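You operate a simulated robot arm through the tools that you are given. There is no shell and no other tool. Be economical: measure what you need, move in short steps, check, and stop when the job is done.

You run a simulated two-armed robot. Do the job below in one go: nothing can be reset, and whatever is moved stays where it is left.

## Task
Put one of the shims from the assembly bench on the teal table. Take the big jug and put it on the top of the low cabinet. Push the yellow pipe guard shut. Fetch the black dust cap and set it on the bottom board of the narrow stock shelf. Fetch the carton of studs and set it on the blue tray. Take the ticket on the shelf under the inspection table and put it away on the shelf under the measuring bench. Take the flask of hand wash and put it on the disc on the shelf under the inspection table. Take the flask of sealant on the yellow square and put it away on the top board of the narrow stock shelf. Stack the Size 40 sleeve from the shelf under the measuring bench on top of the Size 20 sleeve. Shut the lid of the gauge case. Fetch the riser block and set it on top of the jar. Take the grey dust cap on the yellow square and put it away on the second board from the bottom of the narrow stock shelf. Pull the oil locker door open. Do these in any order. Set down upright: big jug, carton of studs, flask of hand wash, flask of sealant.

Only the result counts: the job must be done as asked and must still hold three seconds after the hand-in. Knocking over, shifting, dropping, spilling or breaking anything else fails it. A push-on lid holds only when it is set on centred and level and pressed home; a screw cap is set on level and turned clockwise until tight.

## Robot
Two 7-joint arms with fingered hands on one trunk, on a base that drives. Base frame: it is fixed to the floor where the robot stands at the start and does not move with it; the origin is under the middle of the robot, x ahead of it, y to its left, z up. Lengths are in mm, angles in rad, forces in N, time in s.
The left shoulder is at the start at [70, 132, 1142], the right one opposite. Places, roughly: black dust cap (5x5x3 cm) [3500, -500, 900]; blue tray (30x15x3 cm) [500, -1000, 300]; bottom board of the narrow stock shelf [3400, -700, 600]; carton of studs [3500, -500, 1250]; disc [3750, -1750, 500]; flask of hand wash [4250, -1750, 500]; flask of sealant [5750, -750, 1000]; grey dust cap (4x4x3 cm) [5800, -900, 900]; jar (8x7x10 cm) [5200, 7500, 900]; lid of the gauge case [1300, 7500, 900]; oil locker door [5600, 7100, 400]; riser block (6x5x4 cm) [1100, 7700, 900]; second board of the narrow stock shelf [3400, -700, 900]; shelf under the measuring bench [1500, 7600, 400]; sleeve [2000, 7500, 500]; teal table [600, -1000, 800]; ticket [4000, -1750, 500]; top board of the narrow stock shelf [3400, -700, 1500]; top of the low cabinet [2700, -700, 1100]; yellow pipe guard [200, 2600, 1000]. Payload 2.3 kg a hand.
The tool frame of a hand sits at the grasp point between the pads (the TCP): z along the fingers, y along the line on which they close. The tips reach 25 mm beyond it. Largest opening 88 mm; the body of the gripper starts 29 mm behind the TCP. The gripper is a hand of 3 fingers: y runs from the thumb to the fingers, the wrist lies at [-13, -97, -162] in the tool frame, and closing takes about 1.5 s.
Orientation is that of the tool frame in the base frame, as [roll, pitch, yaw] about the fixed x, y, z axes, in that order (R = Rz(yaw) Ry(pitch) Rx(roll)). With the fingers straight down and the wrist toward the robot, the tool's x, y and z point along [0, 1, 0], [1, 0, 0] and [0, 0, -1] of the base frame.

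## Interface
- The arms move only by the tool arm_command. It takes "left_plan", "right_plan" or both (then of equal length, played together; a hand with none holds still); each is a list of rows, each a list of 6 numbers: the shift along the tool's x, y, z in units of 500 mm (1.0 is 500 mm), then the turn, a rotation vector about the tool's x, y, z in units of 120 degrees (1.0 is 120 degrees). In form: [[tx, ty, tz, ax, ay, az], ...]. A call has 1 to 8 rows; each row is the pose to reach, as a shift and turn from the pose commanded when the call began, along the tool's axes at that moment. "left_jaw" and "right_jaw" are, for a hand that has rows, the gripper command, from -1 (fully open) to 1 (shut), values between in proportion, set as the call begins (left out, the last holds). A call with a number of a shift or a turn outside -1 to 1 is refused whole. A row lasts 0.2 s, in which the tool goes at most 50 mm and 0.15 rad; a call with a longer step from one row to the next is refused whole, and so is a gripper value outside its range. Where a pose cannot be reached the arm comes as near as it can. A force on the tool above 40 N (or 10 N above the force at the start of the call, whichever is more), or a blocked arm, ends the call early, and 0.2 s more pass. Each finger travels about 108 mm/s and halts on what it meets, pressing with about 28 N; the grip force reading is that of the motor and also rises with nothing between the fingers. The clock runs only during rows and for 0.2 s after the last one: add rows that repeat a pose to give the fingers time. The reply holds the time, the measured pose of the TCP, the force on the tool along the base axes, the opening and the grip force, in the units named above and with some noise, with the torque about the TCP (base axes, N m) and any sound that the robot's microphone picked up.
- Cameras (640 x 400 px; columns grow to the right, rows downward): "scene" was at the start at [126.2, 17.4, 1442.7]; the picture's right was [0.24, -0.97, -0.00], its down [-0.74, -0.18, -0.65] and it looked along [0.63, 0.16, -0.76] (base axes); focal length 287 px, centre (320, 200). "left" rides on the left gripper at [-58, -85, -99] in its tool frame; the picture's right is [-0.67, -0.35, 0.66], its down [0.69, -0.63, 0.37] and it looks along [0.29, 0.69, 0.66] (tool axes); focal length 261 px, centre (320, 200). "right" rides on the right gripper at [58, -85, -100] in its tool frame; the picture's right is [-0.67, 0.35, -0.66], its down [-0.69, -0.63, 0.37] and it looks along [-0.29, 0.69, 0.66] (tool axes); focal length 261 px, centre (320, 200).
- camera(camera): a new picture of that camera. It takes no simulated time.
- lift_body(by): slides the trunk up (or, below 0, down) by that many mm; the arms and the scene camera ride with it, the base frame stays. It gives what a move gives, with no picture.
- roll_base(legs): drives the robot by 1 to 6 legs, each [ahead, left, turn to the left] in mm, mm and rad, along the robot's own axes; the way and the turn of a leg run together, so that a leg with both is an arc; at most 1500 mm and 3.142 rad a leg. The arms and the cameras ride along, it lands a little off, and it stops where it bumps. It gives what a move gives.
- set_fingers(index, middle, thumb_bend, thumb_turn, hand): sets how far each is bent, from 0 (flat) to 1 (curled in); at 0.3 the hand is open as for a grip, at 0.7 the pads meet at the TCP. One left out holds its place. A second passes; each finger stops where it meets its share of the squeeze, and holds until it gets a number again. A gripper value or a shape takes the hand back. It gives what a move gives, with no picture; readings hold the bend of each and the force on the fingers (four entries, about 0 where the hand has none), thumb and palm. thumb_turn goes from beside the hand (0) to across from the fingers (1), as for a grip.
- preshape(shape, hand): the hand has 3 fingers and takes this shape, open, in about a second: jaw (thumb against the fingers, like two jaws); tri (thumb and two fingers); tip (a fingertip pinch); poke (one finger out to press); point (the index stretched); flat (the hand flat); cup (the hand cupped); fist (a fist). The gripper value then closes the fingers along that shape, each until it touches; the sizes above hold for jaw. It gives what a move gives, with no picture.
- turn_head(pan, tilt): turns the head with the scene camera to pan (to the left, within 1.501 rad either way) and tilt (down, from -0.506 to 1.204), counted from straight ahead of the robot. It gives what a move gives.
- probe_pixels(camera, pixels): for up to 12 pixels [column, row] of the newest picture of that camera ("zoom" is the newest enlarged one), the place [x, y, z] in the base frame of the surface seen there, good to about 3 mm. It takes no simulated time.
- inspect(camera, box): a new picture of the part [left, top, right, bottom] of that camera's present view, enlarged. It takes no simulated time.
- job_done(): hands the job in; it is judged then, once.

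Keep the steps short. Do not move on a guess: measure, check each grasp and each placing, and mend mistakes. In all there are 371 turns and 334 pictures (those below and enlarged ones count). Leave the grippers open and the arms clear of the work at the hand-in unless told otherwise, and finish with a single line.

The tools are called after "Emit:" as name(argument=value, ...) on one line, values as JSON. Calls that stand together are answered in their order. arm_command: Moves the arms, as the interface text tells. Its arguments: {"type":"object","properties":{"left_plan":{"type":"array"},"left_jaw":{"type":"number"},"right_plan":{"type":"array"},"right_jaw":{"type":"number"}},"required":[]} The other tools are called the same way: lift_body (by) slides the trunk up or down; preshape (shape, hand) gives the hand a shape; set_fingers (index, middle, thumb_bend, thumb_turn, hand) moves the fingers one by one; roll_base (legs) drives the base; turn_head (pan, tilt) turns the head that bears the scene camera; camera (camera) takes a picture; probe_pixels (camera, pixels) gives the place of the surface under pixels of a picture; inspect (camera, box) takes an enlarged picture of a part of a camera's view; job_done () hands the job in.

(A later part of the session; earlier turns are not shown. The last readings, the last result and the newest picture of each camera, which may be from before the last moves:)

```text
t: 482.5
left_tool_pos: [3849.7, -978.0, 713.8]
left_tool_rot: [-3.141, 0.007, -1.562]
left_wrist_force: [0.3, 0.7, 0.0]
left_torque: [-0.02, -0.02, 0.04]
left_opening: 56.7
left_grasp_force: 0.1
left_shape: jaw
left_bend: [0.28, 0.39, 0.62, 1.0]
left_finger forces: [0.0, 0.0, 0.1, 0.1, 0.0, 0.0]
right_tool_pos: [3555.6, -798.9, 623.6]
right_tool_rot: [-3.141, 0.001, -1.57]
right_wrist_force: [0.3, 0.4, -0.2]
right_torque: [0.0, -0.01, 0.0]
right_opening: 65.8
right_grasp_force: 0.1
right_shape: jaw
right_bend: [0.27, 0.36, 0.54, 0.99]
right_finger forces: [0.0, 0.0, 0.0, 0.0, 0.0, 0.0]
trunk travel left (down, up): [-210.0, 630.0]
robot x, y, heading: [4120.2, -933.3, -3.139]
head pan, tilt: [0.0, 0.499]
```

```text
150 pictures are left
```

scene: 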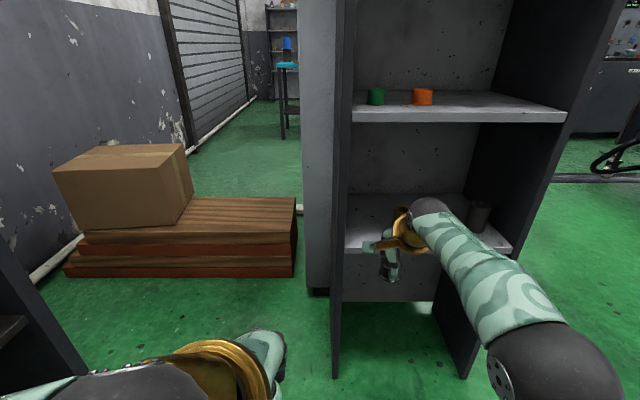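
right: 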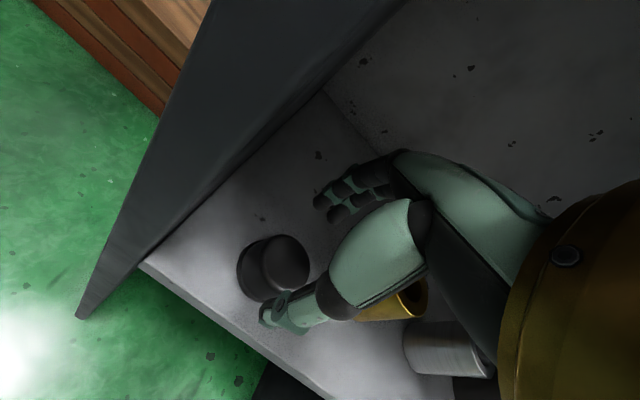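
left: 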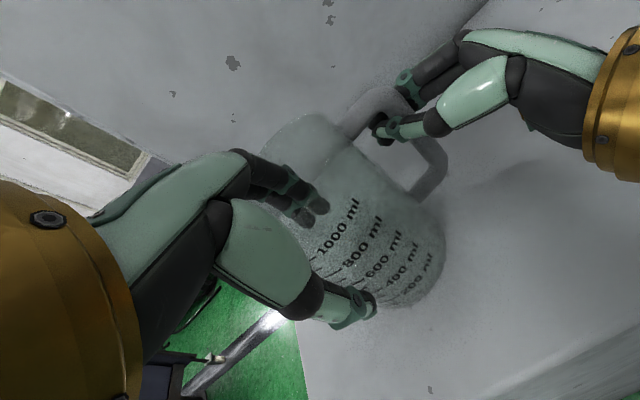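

The black cap is on the bottom board. I'll back out, raise the trunk, and turn toward the far table.

Emit:
roll_base(legs=[[-350, 0, 0], [0, -250, 0], [0, 0, 1.571], [0, 0, 1.571]])

Emit:
lift_body(by=400)

Emit:
lift_body(by=90)

Emit:
turn_head(pan=0.0, tilt=0.45)

Emit:
camera(camera="scene")

```text
t: 494.0
left_tool_pos: [4736.2, -612.1, 713.2]
left_tool_rot: [3.14, 0.009, 1.658]
left_wrist_force: [0.2, -0.3, -0.4]
left_torque: [0.0, 0.02, 0.02]
left_opening: 57.1
left_grasp_force: 0.2
left_shape: jaw
left_bend: [0.28, 0.39, 0.62, 1.0]
left_finger forces: [0.0, 0.0, 0.0, 0.1, 0.1, 0.1]
right_tool_pos: [5043.0, -766.9, 622.4]
right_tool_rot: [-3.141, -0.001, 1.654]
right_wrist_force: [-0.1, -0.8, 0.2]
right_torque: [0.0, -0.02, 0.01]
right_opening: 65.8
right_grasp_force: 0.1
right_shape: jaw
right_bend: [0.27, 0.36, 0.54, 0.99]
right_finger forces: [0.1, 0.0, 0.0, 0.0, 0.1, 0.0]
trunk travel left (down, up): [-210.0, 630.0]
robot x, y, heading: [4471.2, -679.1, 0.081]
head pan, tilt: [0.0, 0.499]
```

```text
t: 497.8
left_tool_pos: [4736.4, -612.2, 1112.7]
left_tool_rot: [-3.141, 0.006, 1.66]
left_wrist_force: [0.0, 0.3, -0.4]
left_torque: [0.01, 0.03, 0.01]
left_opening: 57.0
left_grasp_force: 0.0
left_shape: jaw
left_bend: [0.28, 0.39, 0.62, 1.0]
left_finger forces: [0.0, 0.0, 0.0, 0.0, 0.0, 0.0]
right_tool_pos: [5044.5, -767.3, 1022.5]
right_tool_rot: [3.141, 0.001, 1.652]
right_wrist_force: [-0.5, -0.3, 1.3]
right_torque: [-0.02, 0.03, 0.02]
right_opening: 65.5
right_grasp_force: 0.1
right_shape: jaw
right_bend: [0.27, 0.36, 0.54, 0.99]
right_finger forces: [0.0, 0.1, 0.0, 0.0, 0.0, 0.0]
trunk travel left (down, up): [-610.0, 230.0]
robot x, y, heading: [4467.3, -681.4, 0.081]
head pan, tilt: [0.0, 0.499]
```

```text
t: 499.1
left_tool_pos: [4736.9, -612.5, 1202.6]
left_tool_rot: [3.142, 0.009, 1.661]
left_wrist_force: [0.4, -0.3, 0.0]
left_torque: [0.03, -0.04, 0.01]
left_opening: 56.9
left_grasp_force: 0.0
left_shape: jaw
left_bend: [0.28, 0.39, 0.62, 1.0]
left_finger forces: [0.0, 0.1, 0.0, 0.0, 0.0, 0.0]
right_tool_pos: [5044.2, -766.7, 1112.8]
right_tool_rot: [3.141, 0.0, 1.653]
right_wrist_force: [0.6, -0.1, -0.3]
right_torque: [0.02, -0.01, -0.04]
right_opening: 65.6
right_grasp_force: 0.2
right_shape: jaw
right_bend: [0.27, 0.36, 0.54, 0.99]
right_finger forces: [0.0, 0.0, 0.1, 0.1, 0.0, 0.0]
trunk travel left (down, up): [-700.0, 140.0]
robot x, y, heading: [4466.7, -680.3, 0.082]
head pan, tilt: [0.0, 0.499]
```

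```text
t: 499.7
left_tool_pos: [4735.1, -612.3, 1203.2]
left_tool_rot: [3.14, 0.009, 1.66]
left_wrist_force: [0.3, 0.0, 0.4]
left_torque: [-0.01, 0.03, -0.02]
left_opening: 57.0
left_grasp_force: 0.0
left_shape: jaw
left_bend: [0.28, 0.39, 0.62, 1.0]
left_finger forces: [0.1, 0.0, 0.1, 0.1, 0.0, 0.0]
right_tool_pos: [5044.0, -766.5, 1111.5]
right_tool_rot: [3.141, -0.001, 1.653]
right_wrist_force: [-0.5, -0.2, -1.6]
right_torque: [-0.02, 0.0, 0.03]
right_opening: 65.9
right_grasp_force: 0.0
right_shape: jaw
right_bend: [0.27, 0.36, 0.54, 0.99]
right_finger forces: [0.0, 0.0, 0.0, 0.0, 0.1, 0.0]
trunk travel left (down, up): [-700.0, 140.0]
robot x, y, heading: [4469.2, -679.7, 0.079]
head pan, tilt: [0.0, 0.45]
```

```text
149 pictures are left
```

scene: 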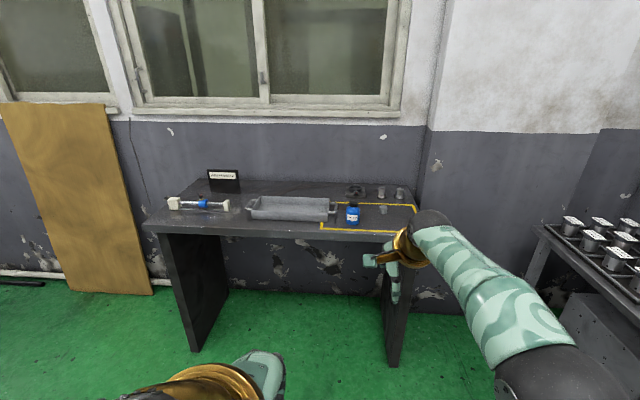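

I'll drive closer to the yellow square and inspect its items.

Emit:
roll_base(legs=[[550, -60, -0.08]])

Emit:
arm_command(right_plan=[[-0.06, -0.07, -0.03, 0, 0, 0], [-0.12, -0.14, -0.06, 0, 0, 0], [-0.18, -0.21, -0.08, 0, 0, 0], [-0.24, -0.28, -0.1, 0, 0, 0]], right_jaw=-1)

Emit:
camera(camera="scene")

Emit:
inspect(camera="scene", box=[260, 140, 480, 270])

```text
t: 502.8
left_tool_pos: [5287.6, -665.0, 1203.5]
left_tool_rot: [3.139, 0.009, 1.587]
left_wrist_force: [0.0, 0.2, 0.2]
left_torque: [0.02, 0.0, 0.02]
left_opening: 57.0
left_grasp_force: 0.1
left_shape: jaw
left_bend: [0.28, 0.39, 0.62, 1.0]
left_finger forces: [0.0, 0.0, 0.0, 0.1, 0.0, 0.0]
right_tool_pos: [5583.7, -841.0, 1112.9]
right_tool_rot: [3.139, 0.0, 1.584]
right_wrist_force: [0.3, -0.3, 0.1]
right_torque: [0.0, 0.03, 0.03]
right_opening: 65.7
right_grasp_force: 0.0
right_shape: jaw
right_bend: [0.27, 0.36, 0.54, 0.99]
right_finger forces: [0.0, 0.0, 0.0, 0.0, 0.0, 0.0]
trunk travel left (down, up): [-700.0, 140.0]
robot x, y, heading: [5013.5, -717.6, 0.014]
head pan, tilt: [0.0, 0.45]
```

```text
t: 503.8
left_tool_pos: [5286.2, -664.8, 1203.8]
left_tool_rot: [3.14, 0.01, 1.588]
left_wrist_force: [0.7, 0.9, 0.1]
left_torque: [-0.01, -0.03, -0.01]
left_opening: 57.1
left_grasp_force: 0.1
left_shape: jaw
left_bend: [0.28, 0.39, 0.62, 1.0]
left_finger forces: [0.0, 0.0, 0.0, 0.0, 0.1, 0.1]
right_tool_pos: [5441.7, -963.1, 1162.1]
right_tool_rot: [3.14, 0.001, 1.58]
right_wrist_force: [-0.1, 0.0, 0.1]
right_torque: [0.06, -0.02, 0.01]
right_opening: 87.8
right_grasp_force: 0.0
right_shape: jaw
right_bend: [0.3, 0.3, 0.3, 0.98]
right_finger forces: [0.0, 0.0, 0.1, 0.0, 0.0, 0.0]
trunk travel left (down, up): [-700.0, 140.0]
robot x, y, heading: [5018.5, -716.6, 0.011]
head pan, tilt: [0.0, 0.45]
```

```text
148 pictures are left
```

scene: 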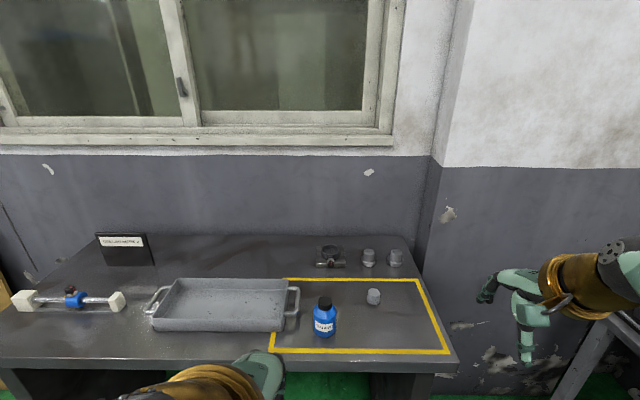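

```text
2.91 times, centred on (370, 205) of scene
```

zoom: 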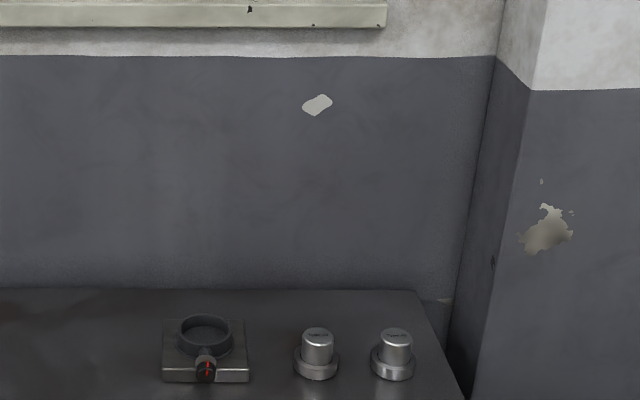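

Emit:
inspect(camera="scene", box=[260, 260, 460, 380])

Emit:
probe_pixels(camera="zoom", pixels=[[208, 130], [205, 165], [205, 200], [208, 245], [170, 190], [240, 190], [362, 105], [362, 130], [345, 120], [380, 120], [362, 145], [450, 250]])

```text
3.20 times, centred on (360, 320) of scene
```

zoom: 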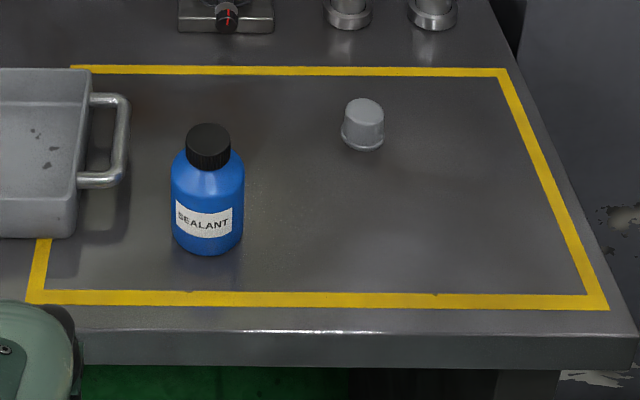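

```text
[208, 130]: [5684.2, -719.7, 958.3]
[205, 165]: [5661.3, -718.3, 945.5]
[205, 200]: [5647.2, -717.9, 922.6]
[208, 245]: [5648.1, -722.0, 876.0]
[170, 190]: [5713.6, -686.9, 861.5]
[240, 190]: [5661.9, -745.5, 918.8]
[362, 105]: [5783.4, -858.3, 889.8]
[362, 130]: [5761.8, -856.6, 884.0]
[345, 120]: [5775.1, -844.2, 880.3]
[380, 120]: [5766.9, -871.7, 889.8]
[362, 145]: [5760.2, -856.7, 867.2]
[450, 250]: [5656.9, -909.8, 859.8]
```

SEALANT flask is at (5676,-719), 96 mm tall, and the grey cap at (5780,-858). I'll take the grey cap first with the right hand.

Emit:
roll_base(legs=[[285, 0, -0.012]])

Emit:
arm_command(right_plan=[[0.06, 0.02, 0.08, 0, 0, 0], [0.12, 0.05, 0.16, 0, 0, 0], [0.17, 0.08, 0.24, 0, 0, 0], [0.2, 0.1, 0.32, 0, 0, 0], [0.215, 0.1, 0.4, 0, 0, 0], [0.215, 0.1, 0.43, 0, 0, 0]], right_jaw=-0.6)

Emit:
camera(camera="right")

```text
t: 505.8
left_tool_pos: [5563.7, -664.0, 1205.1]
left_tool_rot: [3.138, 0.008, 1.583]
left_wrist_force: [0.4, -0.5, 0.0]
left_torque: [0.04, -0.03, -0.01]
left_opening: 57.0
left_grasp_force: 0.0
left_shape: jaw
left_bend: [0.28, 0.39, 0.62, 1.0]
left_finger forces: [0.0, 0.1, 0.0, 0.0, 0.1, 0.0]
right_tool_pos: [5718.6, -962.6, 1162.9]
right_tool_rot: [3.14, -0.001, 1.577]
right_wrist_force: [-0.6, 0.0, 0.5]
right_torque: [0.01, -0.01, 0.01]
right_opening: 87.9
right_grasp_force: 0.0
right_shape: jaw
right_bend: [0.3, 0.3, 0.3, 0.98]
right_finger forces: [0.0, 0.0, 0.0, 0.0, 0.1, 0.0]
trunk travel left (down, up): [-700.0, 140.0]
robot x, y, heading: [5293.7, -716.8, 0.01]
head pan, tilt: [0.0, 0.45]
```

```text
refused: row 1 steps farther than a row can; nothing moved
```

```text
145 pictures are left
```

right: 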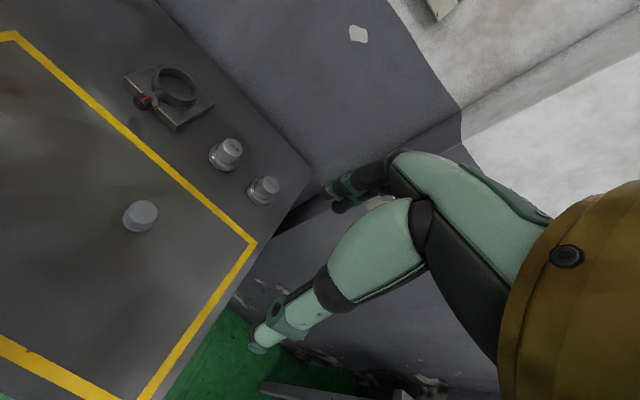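

Emit:
arm_command(right_plan=[[0.04, 0.02, 0.07, 0, 0, 0], [0.08, 0.045, 0.14, 0, 0, 0], [0.12, 0.07, 0.21, 0, 0, 0], [0.16, 0.095, 0.28, 0, 0, 0], [0.19, 0.11, 0.35, 0, 0, 0], [0.209, 0.122, 0.406, 0, 0, 0], [0.209, 0.122, 0.406, 0, 0, 0]], right_jaw=-0.6)

Emit:
camera(camera="right")

```text
t: 507.4
left_tool_pos: [5565.2, -665.6, 1203.0]
left_tool_rot: [3.14, 0.008, 1.581]
left_wrist_force: [1.5, -0.6, -0.3]
left_torque: [0.0, 0.01, -0.01]
left_opening: 57.1
left_grasp_force: 0.1
left_shape: jaw
left_bend: [0.28, 0.39, 0.62, 1.0]
left_finger forces: [0.1, 0.0, 0.0, 0.0, 0.0, 0.1]
right_tool_pos: [5779.7, -858.4, 956.9]
right_tool_rot: [3.14, -0.001, 1.577]
right_wrist_force: [0.9, -0.1, -0.1]
right_torque: [0.0, 0.01, 0.01]
right_opening: 70.7
right_grasp_force: 0.1
right_shape: jaw
right_bend: [0.27, 0.34, 0.49, 0.99]
right_finger forces: [0.1, 0.0, 0.0, 0.0, 0.0, 0.0]
trunk travel left (down, up): [-700.0, 140.0]
robot x, y, heading: [5293.7, -711.2, 0.004]
head pan, tilt: [0.0, 0.45]
```

```text
144 pictures are left
```

right: 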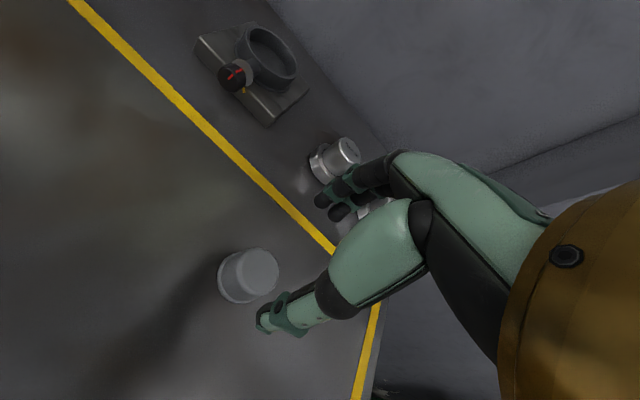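

Emit:
probe_pixels(camera="right", pixels=[[255, 270], [240, 285], [275, 265], [250, 255], [232, 290], [225, 265], [330, 175], [318, 165]])

```text
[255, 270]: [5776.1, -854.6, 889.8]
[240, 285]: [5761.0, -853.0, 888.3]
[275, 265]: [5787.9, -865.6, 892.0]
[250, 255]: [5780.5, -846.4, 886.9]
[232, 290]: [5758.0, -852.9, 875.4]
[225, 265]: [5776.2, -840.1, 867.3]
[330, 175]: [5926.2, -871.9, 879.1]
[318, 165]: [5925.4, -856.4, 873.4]
```

Emit:
arm_command(right_plan=[[0, -0.004, 0.05, 0, 0, 0], [0, -0.004, 0.1, 0, 0, 0], [0, -0.004, 0.134, 0, 0, 0], [0, -0.004, 0.134, 0, 0, 0]])

Emit:
arm_command(right_plan=[[0, 0, 0, 0, 0, 0], [0, 0, 0, 0, 0, 0], [0, 0, 0, 0, 0, 0], [0, 0, 0, 0, 0, 0], [0, 0, 0, 0, 0, 0]], right_jaw=0.8)

Emit:
arm_command(right_plan=[[0, 0, -0.08, 0, 0, 0], [0, 0, -0.16, 0, 0, 0], [-0.05, -0.03, -0.24, 0, 0, 0], [-0.1, -0.08, -0.3, 0, 0, 0], [-0.16, -0.14, -0.34, 0, 0, 0], [-0.2, -0.2, -0.38, 0, 0, 0]])

Emit:
camera(camera="right")

```text
t: 508.4
left_tool_pos: [5564.8, -664.5, 1203.1]
left_tool_rot: [3.14, 0.009, 1.583]
left_wrist_force: [0.2, 0.0, -0.8]
left_torque: [0.01, 0.01, 0.03]
left_opening: 56.8
left_grasp_force: 0.1
left_shape: jaw
left_bend: [0.28, 0.39, 0.62, 1.0]
left_finger forces: [0.0, 0.1, 0.0, 0.0, 0.0, 0.0]
right_tool_pos: [5779.6, -857.6, 890.6]
right_tool_rot: [3.141, 0.0, 1.577]
right_wrist_force: [0.1, 0.4, -0.1]
right_torque: [0.01, 0.0, 0.0]
right_opening: 70.4
right_grasp_force: 0.0
right_shape: jaw
right_bend: [0.27, 0.34, 0.49, 0.99]
right_finger forces: [0.0, 0.0, 0.0, 0.0, 0.0, 0.1]
trunk travel left (down, up): [-700.0, 140.0]
robot x, y, heading: [5292.1, -711.8, 0.001]
head pan, tilt: [0.0, 0.45]
```

```text
t: 509.6
left_tool_pos: [5566.1, -665.7, 1202.9]
left_tool_rot: [3.14, 0.009, 1.583]
left_wrist_force: [0.2, 1.1, -0.3]
left_torque: [-0.02, -0.02, -0.01]
left_opening: 56.8
left_grasp_force: 0.1
left_shape: jaw
left_bend: [0.28, 0.39, 0.62, 1.0]
left_finger forces: [0.0, 0.1, 0.1, 0.1, 0.0, 0.0]
right_tool_pos: [5780.2, -856.7, 891.3]
right_tool_rot: [3.141, -0.003, 1.579]
right_wrist_force: [-0.7, -1.4, 0.1]
right_torque: [0.02, 0.0, -0.01]
right_opening: 28.4
right_grasp_force: 27.6
right_shape: jaw
right_bend: [0.74, 0.52, 0.74, 1.0]
right_finger forces: [15.1, 9.6, 0.0, 0.1, 23.8, 0.0]
trunk travel left (down, up): [-700.0, 140.0]
robot x, y, heading: [5291.4, -713.8, 0.006]
head pan, tilt: [0.0, 0.45]
```

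```text
t: 511.0
left_tool_pos: [5564.4, -663.2, 1204.1]
left_tool_rot: [3.139, 0.007, 1.584]
left_wrist_force: [0.2, 0.3, -0.3]
left_torque: [-0.02, 0.02, -0.02]
left_opening: 57.0
left_grasp_force: 0.1
left_shape: jaw
left_bend: [0.28, 0.39, 0.62, 1.0]
left_finger forces: [0.1, 0.0, 0.1, 0.0, 0.0, 0.0]
right_tool_pos: [5675.8, -956.2, 1074.9]
right_tool_rot: [-3.093, 0.003, 1.57]
right_wrist_force: [-0.4, 0.2, 0.2]
right_torque: [-0.04, 0.01, -0.04]
right_opening: 28.1
right_grasp_force: 27.9
right_shape: jaw
right_bend: [0.74, 0.52, 0.74, 1.0]
right_finger forces: [14.8, 10.6, 0.0, 0.1, 23.9, 0.0]
right hand out of reach, approached as far as the arm can: row 6
trunk travel left (down, up): [-700.0, 140.0]
robot x, y, heading: [5293.3, -710.6, 0.011]
head pan, tilt: [0.0, 0.45]
```

```text
143 pictures are left
```

right: 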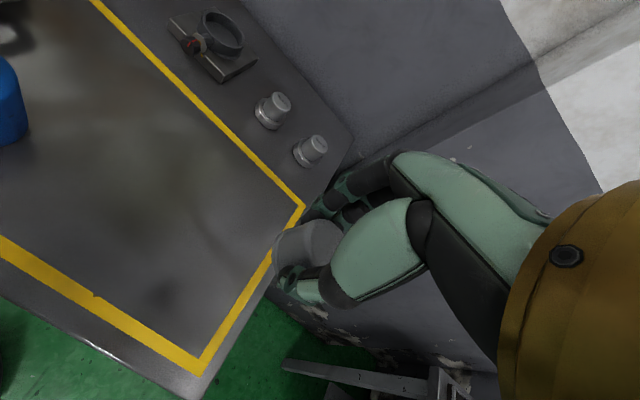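

The grey cap is held. For the flask I'll put the left hand in the sideways-closing posture, tilted to near-horizontal, after backing up a bit.

Emit:
roll_base(legs=[[-200, 0, 0]])

Emit:
arm_command(left_plan=[[0, 0, 0.02, 0, 0, 0.07], [0, 0, 0.04, 0, 0, 0.14], [0, 0, 0.06, 0, 0, 0.21], [0, 0, 0.08, 0, 0, 0.28], [0, 0, 0.1, 0, 0, 0.35], [0, 0, 0.12, 0, 0, 0.42], [0, 0, 0.14, 0, 0, 0.49], [0, 0, 0.16, 0, 0, 0.56]], left_jaw=-1)

Emit:
arm_command(left_plan=[[0, 0, 0, 0, 0, 0.07], [0, 0, 0, 0, 0, 0.14], [0, 0, 0, 0, 0, 0.19], [0, 0, 0, 0, 0, 0.19]])

Emit:
arm_command(left_plan=[[0, 0, 0, 0, 0.07, 0], [0, 0, 0, 0, 0.14, 0], [0, 0, 0, 0, 0.21, 0], [0, 0, 0, 0, 0.28, 0], [0, 0, 0, 0, 0.35, 0], [0, 0, 0, 0, 0.42, 0], [0, 0, 0, 0, 0.49, 0], [0, 0, 0, 0, 0.56, 0]])

Emit:
camera(camera="scene")

```text
t: 512.6
left_tool_pos: [5368.8, -665.8, 1201.9]
left_tool_rot: [-3.14, 0.008, 1.586]
left_wrist_force: [-0.1, -0.1, -1.0]
left_torque: [0.01, 0.02, 0.0]
left_opening: 56.9
left_grasp_force: 0.0
left_shape: jaw
left_bend: [0.28, 0.39, 0.62, 1.0]
left_finger forces: [0.1, 0.1, 0.0, 0.1, 0.0, 0.0]
right_tool_pos: [5481.6, -956.7, 1073.1]
right_tool_rot: [-3.09, 0.004, 1.571]
right_wrist_force: [0.3, -0.1, 0.3]
right_torque: [0.01, 0.06, -0.01]
right_opening: 28.1
right_grasp_force: 28.2
right_shape: jaw
right_bend: [0.74, 0.52, 0.74, 1.0]
right_finger forces: [14.9, 10.5, 0.0, 0.1, 23.8, 0.0]
trunk travel left (down, up): [-700.0, 140.0]
robot x, y, heading: [5094.1, -715.9, 0.007]
head pan, tilt: [0.0, 0.45]
```

```text
t: 514.4
left_tool_pos: [5366.5, -666.3, 1123.2]
left_tool_rot: [3.134, 0.004, 0.413]
left_wrist_force: [-0.2, -0.1, -0.4]
left_torque: [-0.03, 0.0, 0.0]
left_opening: 87.6
left_grasp_force: 0.0
left_shape: jaw
left_bend: [0.3, 0.3, 0.3, 0.98]
left_finger forces: [0.1, 0.0, 0.0, 0.0, 0.0, 0.1]
right_tool_pos: [5478.7, -957.0, 1072.5]
right_tool_rot: [-3.092, 0.003, 1.571]
right_wrist_force: [0.0, 0.3, -0.1]
right_torque: [0.01, 0.0, -0.01]
right_opening: 28.1
right_grasp_force: 27.8
right_shape: jaw
right_bend: [0.74, 0.52, 0.74, 1.0]
right_finger forces: [14.9, 10.7, 0.0, 0.1, 23.8, 0.0]
trunk travel left (down, up): [-700.0, 140.0]
robot x, y, heading: [5091.9, -713.4, 0.006]
head pan, tilt: [0.0, 0.45]
```

```text
t: 515.4
left_tool_pos: [5366.3, -665.2, 1123.5]
left_tool_rot: [3.134, -0.001, 0.014]
left_wrist_force: [0.4, 0.2, -0.3]
left_torque: [0.01, 0.0, 0.0]
left_opening: 87.5
left_grasp_force: 0.0
left_shape: jaw
left_bend: [0.3, 0.3, 0.3, 0.98]
left_finger forces: [0.1, 0.1, 0.0, 0.1, 0.0, 0.0]
right_tool_pos: [5478.0, -956.8, 1074.0]
right_tool_rot: [-3.093, 0.003, 1.57]
right_wrist_force: [-0.7, -0.5, -0.1]
right_torque: [0.0, 0.01, 0.01]
right_opening: 27.8
right_grasp_force: 27.9
right_shape: jaw
right_bend: [0.74, 0.52, 0.74, 1.0]
right_finger forces: [14.8, 10.7, 0.0, 0.1, 23.9, 0.0]
trunk travel left (down, up): [-700.0, 140.0]
robot x, y, heading: [5094.0, -716.0, 0.007]
head pan, tilt: [0.0, 0.45]
```

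```text
t: 517.2
left_tool_pos: [5422.7, -703.8, 1183.0]
left_tool_rot: [3.12, -1.174, 0.036]
left_wrist_force: [1.0, -0.3, -0.6]
left_torque: [0.02, 0.02, 0.01]
left_opening: 87.8
left_grasp_force: 0.0
left_shape: jaw
left_bend: [0.3, 0.3, 0.3, 0.98]
left_finger forces: [0.0, 0.1, 0.1, 0.1, 0.0, 0.1]
left hand out of reach, approached as far as the arm can: row 5, 6, 7, 8
right_tool_pos: [5479.6, -957.6, 1073.6]
right_tool_rot: [-3.092, 0.002, 1.572]
right_wrist_force: [0.0, -0.1, -0.3]
right_torque: [-0.01, 0.0, 0.0]
right_opening: 28.0
right_grasp_force: 28.1
right_shape: jaw
right_bend: [0.74, 0.52, 0.74, 1.0]
right_finger forces: [14.8, 10.5, 0.1, 0.0, 23.8, 0.1]
trunk travel left (down, up): [-700.0, 140.0]
robot x, y, heading: [5097.2, -712.1, 0.008]
head pan, tilt: [0.0, 0.45]
```

```text
142 pictures are left
```

scene: 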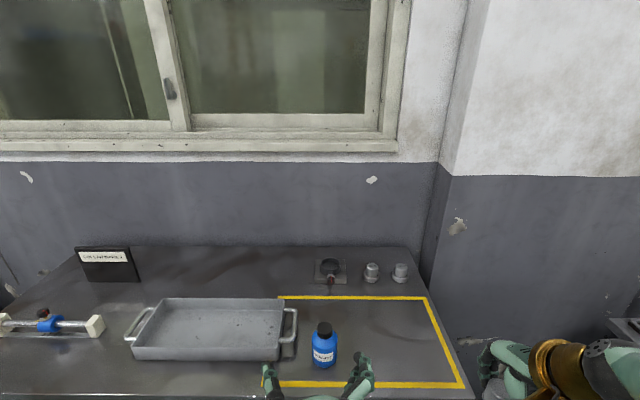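

Emit:
probe_pixels(camera="scene", pixels=[[296, 312], [294, 335], [288, 352], [280, 358], [325, 345], [313, 350], [337, 350]])

Emit:
arm_command(left_plan=[[-0.059, 0.004, 0.064, 0, 0, 0], [-0.118, 0.008, 0.128, 0, 0, 0], [-0.177, 0.012, 0.192, 0, 0, 0], [-0.236, 0.017, 0.256, 0, 0, 0], [-0.295, 0.021, 0.32, 0, 0, 0], [-0.354, 0.025, 0.384, 0, 0, 0], [-0.414, 0.03, 0.449, 0, 0, 0], [-0.414, 0.03, 0.449, 0, 0, 0]], left_jaw=-0.7)

Emit:
camera(camera="left")

```text
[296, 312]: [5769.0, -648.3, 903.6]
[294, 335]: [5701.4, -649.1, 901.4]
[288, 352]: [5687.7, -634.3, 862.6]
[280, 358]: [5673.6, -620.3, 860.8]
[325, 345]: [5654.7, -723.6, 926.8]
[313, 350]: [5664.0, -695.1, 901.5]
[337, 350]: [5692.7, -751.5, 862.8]
```

```text
t: 519.0
left_tool_pos: [5481.2, -712.7, 1053.6]
left_tool_rot: [3.124, -1.175, 0.032]
left_wrist_force: [-0.4, 0.9, -0.5]
left_torque: [-0.05, 0.03, -0.03]
left_opening: 75.0
left_grasp_force: 0.0
left_shape: jaw
left_bend: [0.28, 0.33, 0.43, 0.98]
left_finger forces: [0.1, 0.0, 0.0, 0.0, 0.1, 0.0]
left hand out of reach, approached as far as the arm can: row 1, 2, 4, 5, 6, 7, 8
right_tool_pos: [5479.1, -956.8, 1073.7]
right_tool_rot: [-3.093, 0.002, 1.569]
right_wrist_force: [0.5, -0.2, 0.5]
right_torque: [0.0, 0.03, 0.0]
right_opening: 28.1
right_grasp_force: 27.7
right_shape: jaw
right_bend: [0.74, 0.52, 0.74, 1.0]
right_finger forces: [14.8, 10.7, 0.0, 0.1, 23.8, 0.1]
trunk travel left (down, up): [-700.0, 140.0]
robot x, y, heading: [5090.3, -713.0, 0.01]
head pan, tilt: [0.0, 0.45]
```

```text
141 pictures are left
```

left: 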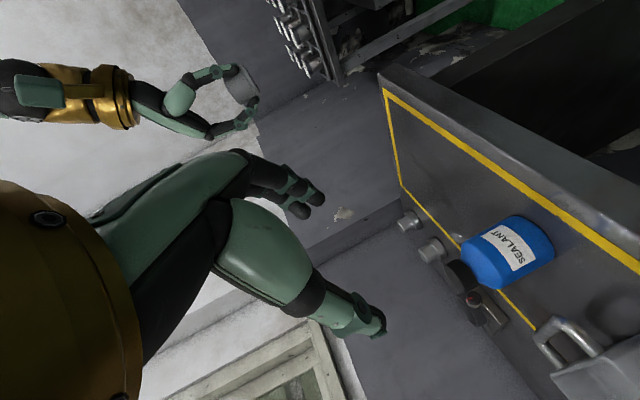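

I'll use the trunk for height: lower 148 mm, then drive ahead so the open fingers surround the flask.

Emit:
lift_body(by=-146)

Emit:
roll_base(legs=[[115, -8, -0.01]])

Emit:
camera(camera="left")

Emit:
camera(camera="scene")

```text
t: 520.7
left_tool_pos: [5480.1, -712.4, 907.6]
left_tool_rot: [3.123, -1.174, 0.033]
left_wrist_force: [-0.2, -0.2, 0.2]
left_torque: [-0.01, -0.04, 0.01]
left_opening: 74.8
left_grasp_force: 0.0
left_shape: jaw
left_bend: [0.28, 0.33, 0.43, 0.98]
left_finger forces: [0.0, 0.0, 0.0, 0.0, 0.1, 0.0]
right_tool_pos: [5478.6, -956.6, 928.8]
right_tool_rot: [-3.092, 0.004, 1.57]
right_wrist_force: [0.2, 0.5, 0.1]
right_torque: [0.03, 0.01, 0.01]
right_opening: 28.0
right_grasp_force: 27.9
right_shape: jaw
right_bend: [0.74, 0.52, 0.74, 1.0]
right_finger forces: [14.7, 10.7, 0.0, 0.1, 23.7, 0.1]
trunk travel left (down, up): [-554.0, 286.0]
robot x, y, heading: [5091.5, -712.4, 0.011]
head pan, tilt: [0.0, 0.45]
```

```text
t: 521.9
left_tool_pos: [5594.5, -725.2, 907.6]
left_tool_rot: [3.119, -1.175, 0.025]
left_wrist_force: [-0.5, 0.9, -0.8]
left_torque: [0.0, 0.03, 0.0]
left_opening: 75.0
left_grasp_force: 0.1
left_shape: jaw
left_bend: [0.28, 0.33, 0.43, 0.98]
left_finger forces: [0.0, 0.1, 0.1, 0.1, 0.0, 0.0]
right_tool_pos: [5591.1, -968.8, 927.6]
right_tool_rot: [-3.095, 0.004, 1.56]
right_wrist_force: [-0.6, 0.3, 0.2]
right_torque: [0.02, 0.0, 0.02]
right_opening: 28.0
right_grasp_force: 27.4
right_shape: jaw
right_bend: [0.74, 0.52, 0.74, 1.0]
right_finger forces: [14.9, 10.7, 0.1, 0.1, 23.9, 0.1]
trunk travel left (down, up): [-554.0, 286.0]
robot x, y, heading: [5208.0, -719.4, 0.002]
head pan, tilt: [0.0, 0.45]
```

```text
140 pictures are left
```

left: 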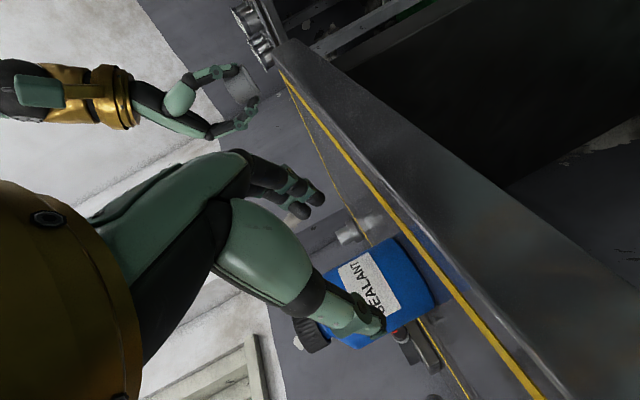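

```text
139 pictures are left
```

scene: 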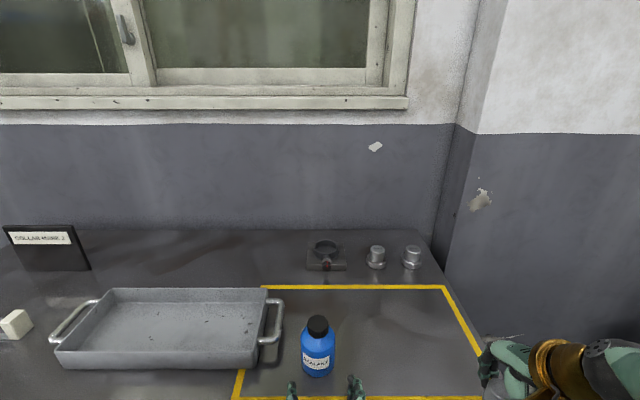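

Emit:
probe_pixels(camera="scene", pixels=[[303, 352], [333, 352], [318, 355], [318, 325], [318, 372]])

Emit:
roll_base(legs=[[76, 5, 0]])

Emit:
camera(camera="left")

```text
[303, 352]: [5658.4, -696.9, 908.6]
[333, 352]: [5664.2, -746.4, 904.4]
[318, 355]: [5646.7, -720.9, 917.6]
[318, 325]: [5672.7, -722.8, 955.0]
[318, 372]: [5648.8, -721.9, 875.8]
```

```text
t: 523.0
left_tool_pos: [5669.9, -720.8, 908.8]
left_tool_rot: [3.121, -1.175, 0.023]
left_wrist_force: [-0.2, 0.4, -0.6]
left_torque: [0.04, -0.03, 0.0]
left_opening: 74.8
left_grasp_force: 0.1
left_shape: jaw
left_bend: [0.28, 0.33, 0.43, 0.98]
left_finger forces: [0.0, 0.1, 0.0, 0.0, 0.0, 0.0]
right_tool_pos: [5666.3, -964.3, 927.3]
right_tool_rot: [-3.095, 0.003, 1.56]
right_wrist_force: [-0.1, -0.4, -0.1]
right_torque: [-0.03, 0.02, -0.02]
right_opening: 27.9
right_grasp_force: 27.6
right_shape: jaw
right_bend: [0.74, 0.52, 0.74, 1.0]
right_finger forces: [14.9, 10.7, 0.0, 0.1, 23.9, 0.0]
trunk travel left (down, up): [-554.0, 286.0]
robot x, y, heading: [5282.5, -718.9, -0.004]
head pan, tilt: [0.0, 0.45]
```

```text
138 pictures are left
```

left: 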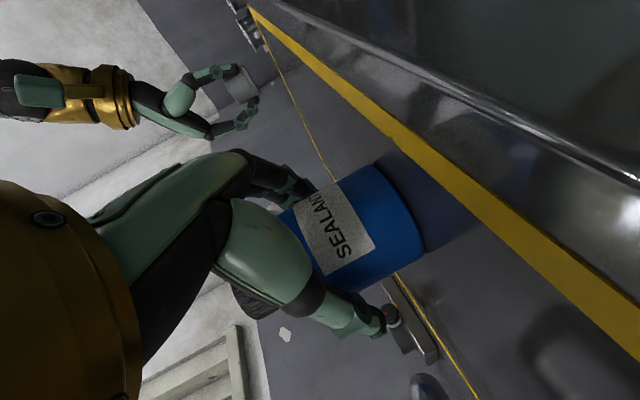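

The flask is between the fingers. I'll close and lift with the trunk.

Emit:
arm_command(left_plan=[[0, 0, 0, 0, 0, 0], [0, 0, 0, 0, 0, 0], [0, 0, 0, 0, 0, 0], [0, 0, 0, 0, 0, 0], [0, 0, 0, 0, 0, 0], [0, 0, 0, 0, 0, 0]], left_jaw=0.6)

Emit:
lift_body(by=146)

Emit:
camera(camera="left")

Emit:
camera(camera="scene")

```text
t: 524.4
left_tool_pos: [5669.8, -720.3, 907.5]
left_tool_rot: [3.119, -1.172, 0.024]
left_wrist_force: [1.0, 0.7, 0.8]
left_torque: [0.0, 0.02, 0.01]
left_opening: 44.6
left_grasp_force: 27.8
left_shape: jaw
left_bend: [0.74, 0.46, 0.7, 1.0]
left_finger forces: [16.4, 7.7, 0.0, 0.1, 24.8, 0.1]
right_tool_pos: [5666.6, -964.1, 926.4]
right_tool_rot: [-3.092, 0.003, 1.557]
right_wrist_force: [0.1, -0.3, 0.0]
right_torque: [0.01, -0.01, 0.0]
right_opening: 28.1
right_grasp_force: 27.9
right_shape: jaw
right_bend: [0.74, 0.52, 0.74, 1.0]
right_finger forces: [14.8, 10.7, 0.0, 0.1, 23.7, 0.1]
trunk travel left (down, up): [-554.0, 286.0]
robot x, y, heading: [5281.7, -716.0, -0.006]
head pan, tilt: [0.0, 0.45]
```

```text
t: 526.1
left_tool_pos: [5670.5, -720.6, 1054.5]
left_tool_rot: [3.118, -1.173, 0.024]
left_wrist_force: [-0.2, 0.4, -1.5]
left_torque: [-0.02, -0.02, 0.03]
left_opening: 44.7
left_grasp_force: 28.1
left_shape: jaw
left_bend: [0.74, 0.46, 0.7, 1.0]
left_finger forces: [16.6, 7.5, 0.1, 0.0, 25.0, 0.0]
right_tool_pos: [5666.4, -964.8, 1073.1]
right_tool_rot: [-3.093, 0.004, 1.559]
right_wrist_force: [0.5, -0.4, -0.8]
right_torque: [-0.02, 0.05, -0.02]
right_opening: 28.1
right_grasp_force: 27.7
right_shape: jaw
right_bend: [0.74, 0.52, 0.74, 1.0]
right_finger forces: [14.8, 10.7, 0.1, 0.1, 23.8, 0.1]
trunk travel left (down, up): [-700.0, 140.0]
robot x, y, heading: [5282.4, -714.9, -0.005]
head pan, tilt: [0.0, 0.45]
```

```text
137 pictures are left
```

left: 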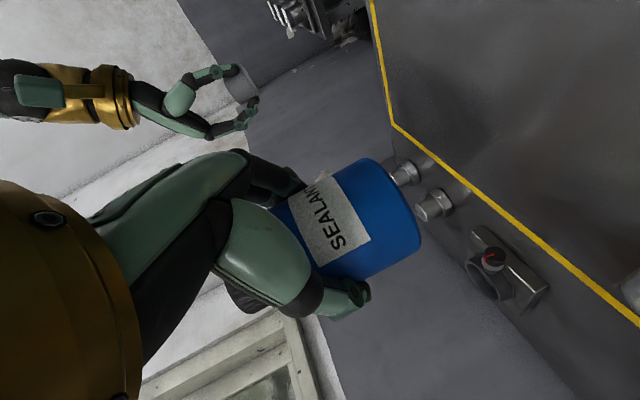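

```text
136 pictures are left
```

scene: 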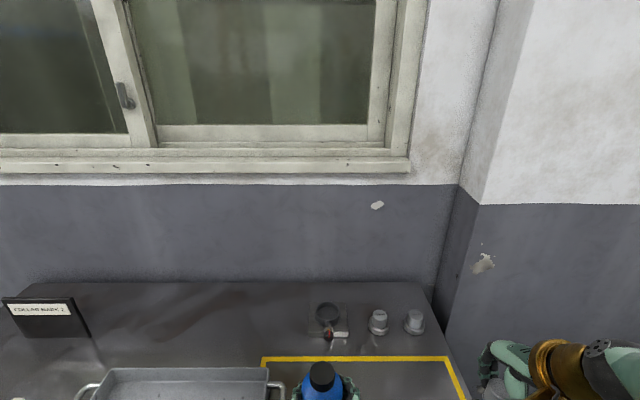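

Flask held upright. I'll drive back to the shelf and turn to face it.

Emit:
roll_base(legs=[[-850, 0, 0], [0, 0, 1.571], [0, 0, 1.571]])

Emit:
arm_command(right_plan=[[0.04, 0.045, 0, -0.004, 0, 0], [0.08, 0.09, 0, -0.008, 0, 0], [0.12, 0.135, 0, -0.012, 0, 0], [0.16, 0.18, 0, -0.016, 0, 0], [0.2, 0.225, 0, -0.02, 0, 0], [0.238, 0.272, 0, -0.023, 0, 0], [0.238, 0.272, 0, -0.023, 0, 0]])

Emit:
camera(camera="scene")

```text
t: 538.2
left_tool_pos: [4054.3, -717.9, 1053.4]
left_tool_rot: [3.121, -1.173, -3.108]
left_wrist_force: [0.4, 0.5, -2.8]
left_torque: [0.03, 0.0, -0.02]
left_opening: 44.3
left_grasp_force: 28.4
left_shape: jaw
left_bend: [0.74, 0.46, 0.7, 1.0]
left_finger forces: [16.3, 7.5, 0.1, 0.1, 24.6, 0.0]
right_tool_pos: [4055.7, -474.7, 1073.6]
right_tool_rot: [-3.093, 0.002, -1.571]
right_wrist_force: [-1.0, 0.7, 0.0]
right_torque: [0.0, -0.01, 0.0]
right_opening: 28.2
right_grasp_force: 28.5
right_shape: jaw
right_bend: [0.74, 0.52, 0.74, 1.0]
right_finger forces: [14.9, 10.3, 0.1, 0.1, 23.2, 0.1]
trunk travel left (down, up): [-700.0, 140.0]
robot x, y, heading: [4443.5, -716.3, -3.133]
head pan, tilt: [0.0, 0.45]
```

```text
t: 539.8
left_tool_pos: [4054.4, -717.6, 1054.2]
left_tool_rot: [3.122, -1.173, -3.107]
left_wrist_force: [-0.5, -0.5, -1.8]
left_torque: [0.0, 0.04, -0.01]
left_opening: 44.1
left_grasp_force: 27.8
left_shape: jaw
left_bend: [0.74, 0.46, 0.7, 1.0]
left_finger forces: [16.3, 7.5, 0.1, 0.0, 24.5, 0.1]
right_tool_pos: [3918.8, -593.4, 1067.1]
right_tool_rot: [3.141, 0.001, -1.571]
right_wrist_force: [-0.4, -0.2, -0.6]
right_torque: [0.03, -0.02, 0.03]
right_opening: 27.7
right_grasp_force: 28.3
right_shape: jaw
right_bend: [0.74, 0.52, 0.74, 1.0]
right_finger forces: [14.9, 10.4, 0.0, 0.1, 23.2, 0.1]
trunk travel left (down, up): [-700.0, 140.0]
robot x, y, heading: [4441.6, -715.0, -3.132]
head pan, tilt: [0.0, 0.45]
```

```text
135 pictures are left
```

scene: 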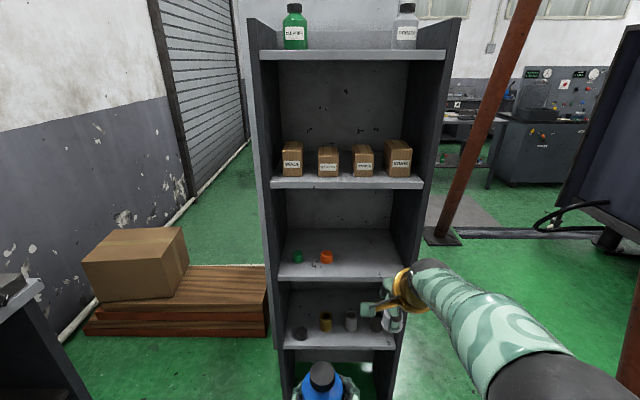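

I'll lower the trunk and bring the grey cap over the second board at about (3540,-570).

Emit:
lift_body(by=-135)

Emit:
roll_base(legs=[[377, -25, -0.009]])

Emit:
camera(camera="right")

Emit:
camera(camera="scene")

```text
t: 541.5
left_tool_pos: [4055.1, -718.3, 917.5]
left_tool_rot: [3.12, -1.173, -3.107]
left_wrist_force: [0.7, 0.6, -2.0]
left_torque: [-0.02, 0.01, -0.03]
left_opening: 44.0
left_grasp_force: 27.6
left_shape: jaw
left_bend: [0.74, 0.46, 0.7, 1.0]
left_finger forces: [16.2, 7.5, 0.1, 0.1, 24.4, 0.0]
right_tool_pos: [3919.7, -593.4, 930.9]
right_tool_rot: [-3.139, 0.003, -1.571]
right_wrist_force: [-0.2, -0.1, -0.7]
right_torque: [0.0, 0.01, 0.01]
right_opening: 27.8
right_grasp_force: 27.9
right_shape: jaw
right_bend: [0.74, 0.52, 0.74, 1.0]
right_finger forces: [14.9, 10.5, 0.0, 0.0, 23.2, 0.1]
trunk travel left (down, up): [-565.0, 275.0]
robot x, y, heading: [4445.1, -719.3, -3.138]
head pan, tilt: [0.0, 0.45]
```

```text
t: 543.8
left_tool_pos: [3681.9, -692.0, 919.5]
left_tool_rot: [3.119, -1.174, -3.112]
left_wrist_force: [-0.2, -0.8, -2.1]
left_torque: [0.01, 0.01, 0.01]
left_opening: 44.1
left_grasp_force: 27.8
left_shape: jaw
left_bend: [0.74, 0.46, 0.7, 1.0]
left_finger forces: [16.3, 7.5, 0.1, 0.0, 24.5, 0.0]
right_tool_pos: [3545.6, -566.8, 931.5]
right_tool_rot: [3.141, 0.005, -1.578]
right_wrist_force: [-0.1, -0.6, -0.4]
right_torque: [-0.02, -0.03, 0.0]
right_opening: 27.5
right_grasp_force: 27.8
right_shape: jaw
right_bend: [0.74, 0.52, 0.74, 1.0]
right_finger forces: [14.9, 10.4, 0.1, 0.0, 23.2, 0.0]
trunk travel left (down, up): [-565.0, 275.0]
robot x, y, heading: [4066.1, -691.9, -3.137]
head pan, tilt: [0.0, 0.45]
```

```text
134 pictures are left
```

right: 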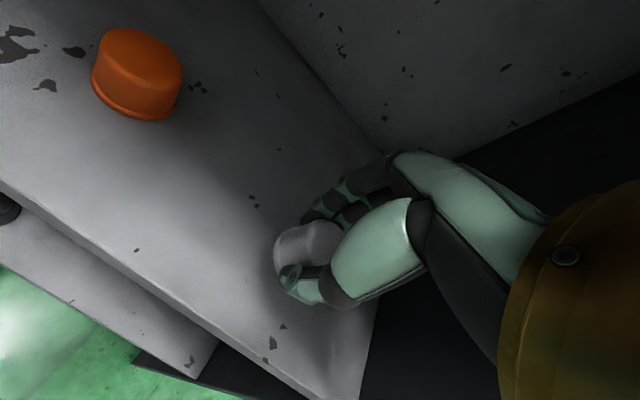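

```text
133 pictures are left
```

scene: 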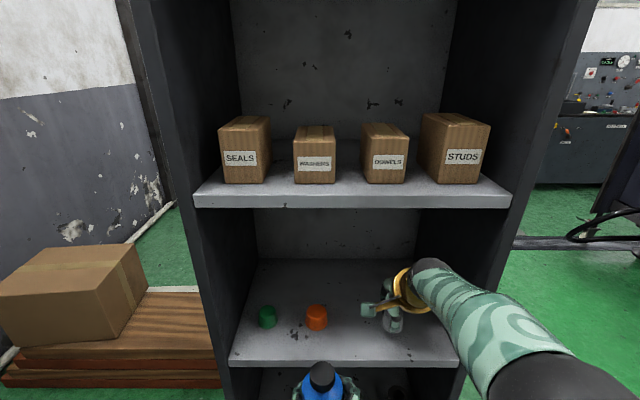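

Over the free spot. I'll lower about 31 mm, release, and rise.

Emit:
arm_command(right_plan=[[0, 0, 0.03, 0, 0, 0], [0, 0, 0.05, 0, 0, 0], [0, 0, 0.06, 0, 0, 0], [0, 0, 0.063, 0, 0, 0], [0, 0, 0.063, 0, 0, 0]])

Emit:
arm_command(right_plan=[[0, 0, 0, 0, 0, 0], [0, 0, 0, 0, 0, 0], [0, 0, 0, 0, 0, 0], [0, 0, 0, 0, 0, 0], [0, 0, -0.04, 0, 0, 0], [0, 0, -0.09, 0, 0, 0], [0, 0, -0.09, 0, 0, 0]], right_jaw=-0.5)

Emit:
camera(camera="right")

```text
t: 545.0
left_tool_pos: [3682.3, -693.1, 919.6]
left_tool_rot: [3.118, -1.174, -3.112]
left_wrist_force: [1.0, -0.7, -2.5]
left_torque: [0.02, -0.02, -0.03]
left_opening: 44.0
left_grasp_force: 27.8
left_shape: jaw
left_bend: [0.74, 0.46, 0.7, 1.0]
left_finger forces: [16.3, 7.5, 0.0, 0.1, 24.4, 0.0]
right_tool_pos: [3547.5, -566.7, 901.5]
right_tool_rot: [-3.141, 0.002, -1.578]
right_wrist_force: [-0.8, 0.3, 2.6]
right_torque: [-0.01, 0.06, 0.0]
right_opening: 27.7
right_grasp_force: 28.0
right_shape: jaw
right_bend: [0.74, 0.52, 0.74, 1.0]
right_finger forces: [15.1, 11.2, 0.1, 0.0, 23.3, 0.0]
trunk travel left (down, up): [-565.0, 275.0]
robot x, y, heading: [4068.6, -694.3, -3.137]
head pan, tilt: [0.0, 0.45]
```

```text
t: 546.6
left_tool_pos: [3681.3, -692.8, 918.1]
left_tool_rot: [3.117, -1.172, -3.111]
left_wrist_force: [0.1, 0.0, -2.8]
left_torque: [-0.02, -0.02, -0.03]
left_opening: 44.0
left_grasp_force: 28.0
left_shape: jaw
left_bend: [0.74, 0.46, 0.7, 1.0]
left_finger forces: [16.3, 7.6, 0.0, 0.0, 24.5, 0.1]
right_tool_pos: [3547.0, -567.2, 946.9]
right_tool_rot: [-3.139, 0.004, -1.575]
right_wrist_force: [0.4, -0.9, -0.4]
right_torque: [-0.04, 0.0, -0.01]
right_opening: 65.7
right_grasp_force: 0.1
right_shape: jaw
right_bend: [0.27, 0.36, 0.54, 0.99]
right_finger forces: [0.0, 0.1, 0.0, 0.0, 0.0, 0.1]
trunk travel left (down, up): [-565.0, 275.0]
robot x, y, heading: [4067.0, -695.1, -3.14]
head pan, tilt: [0.0, 0.45]
```

```text
132 pictures are left
```

right: 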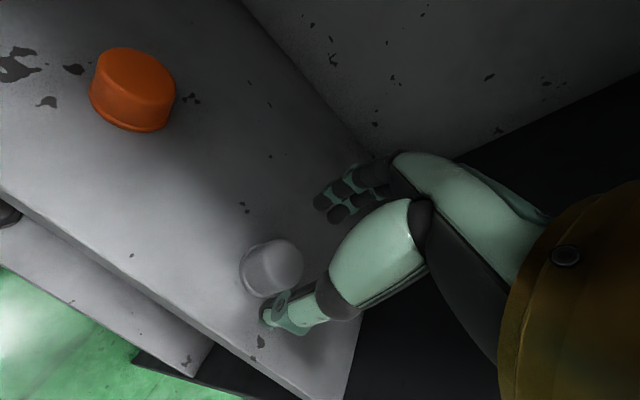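

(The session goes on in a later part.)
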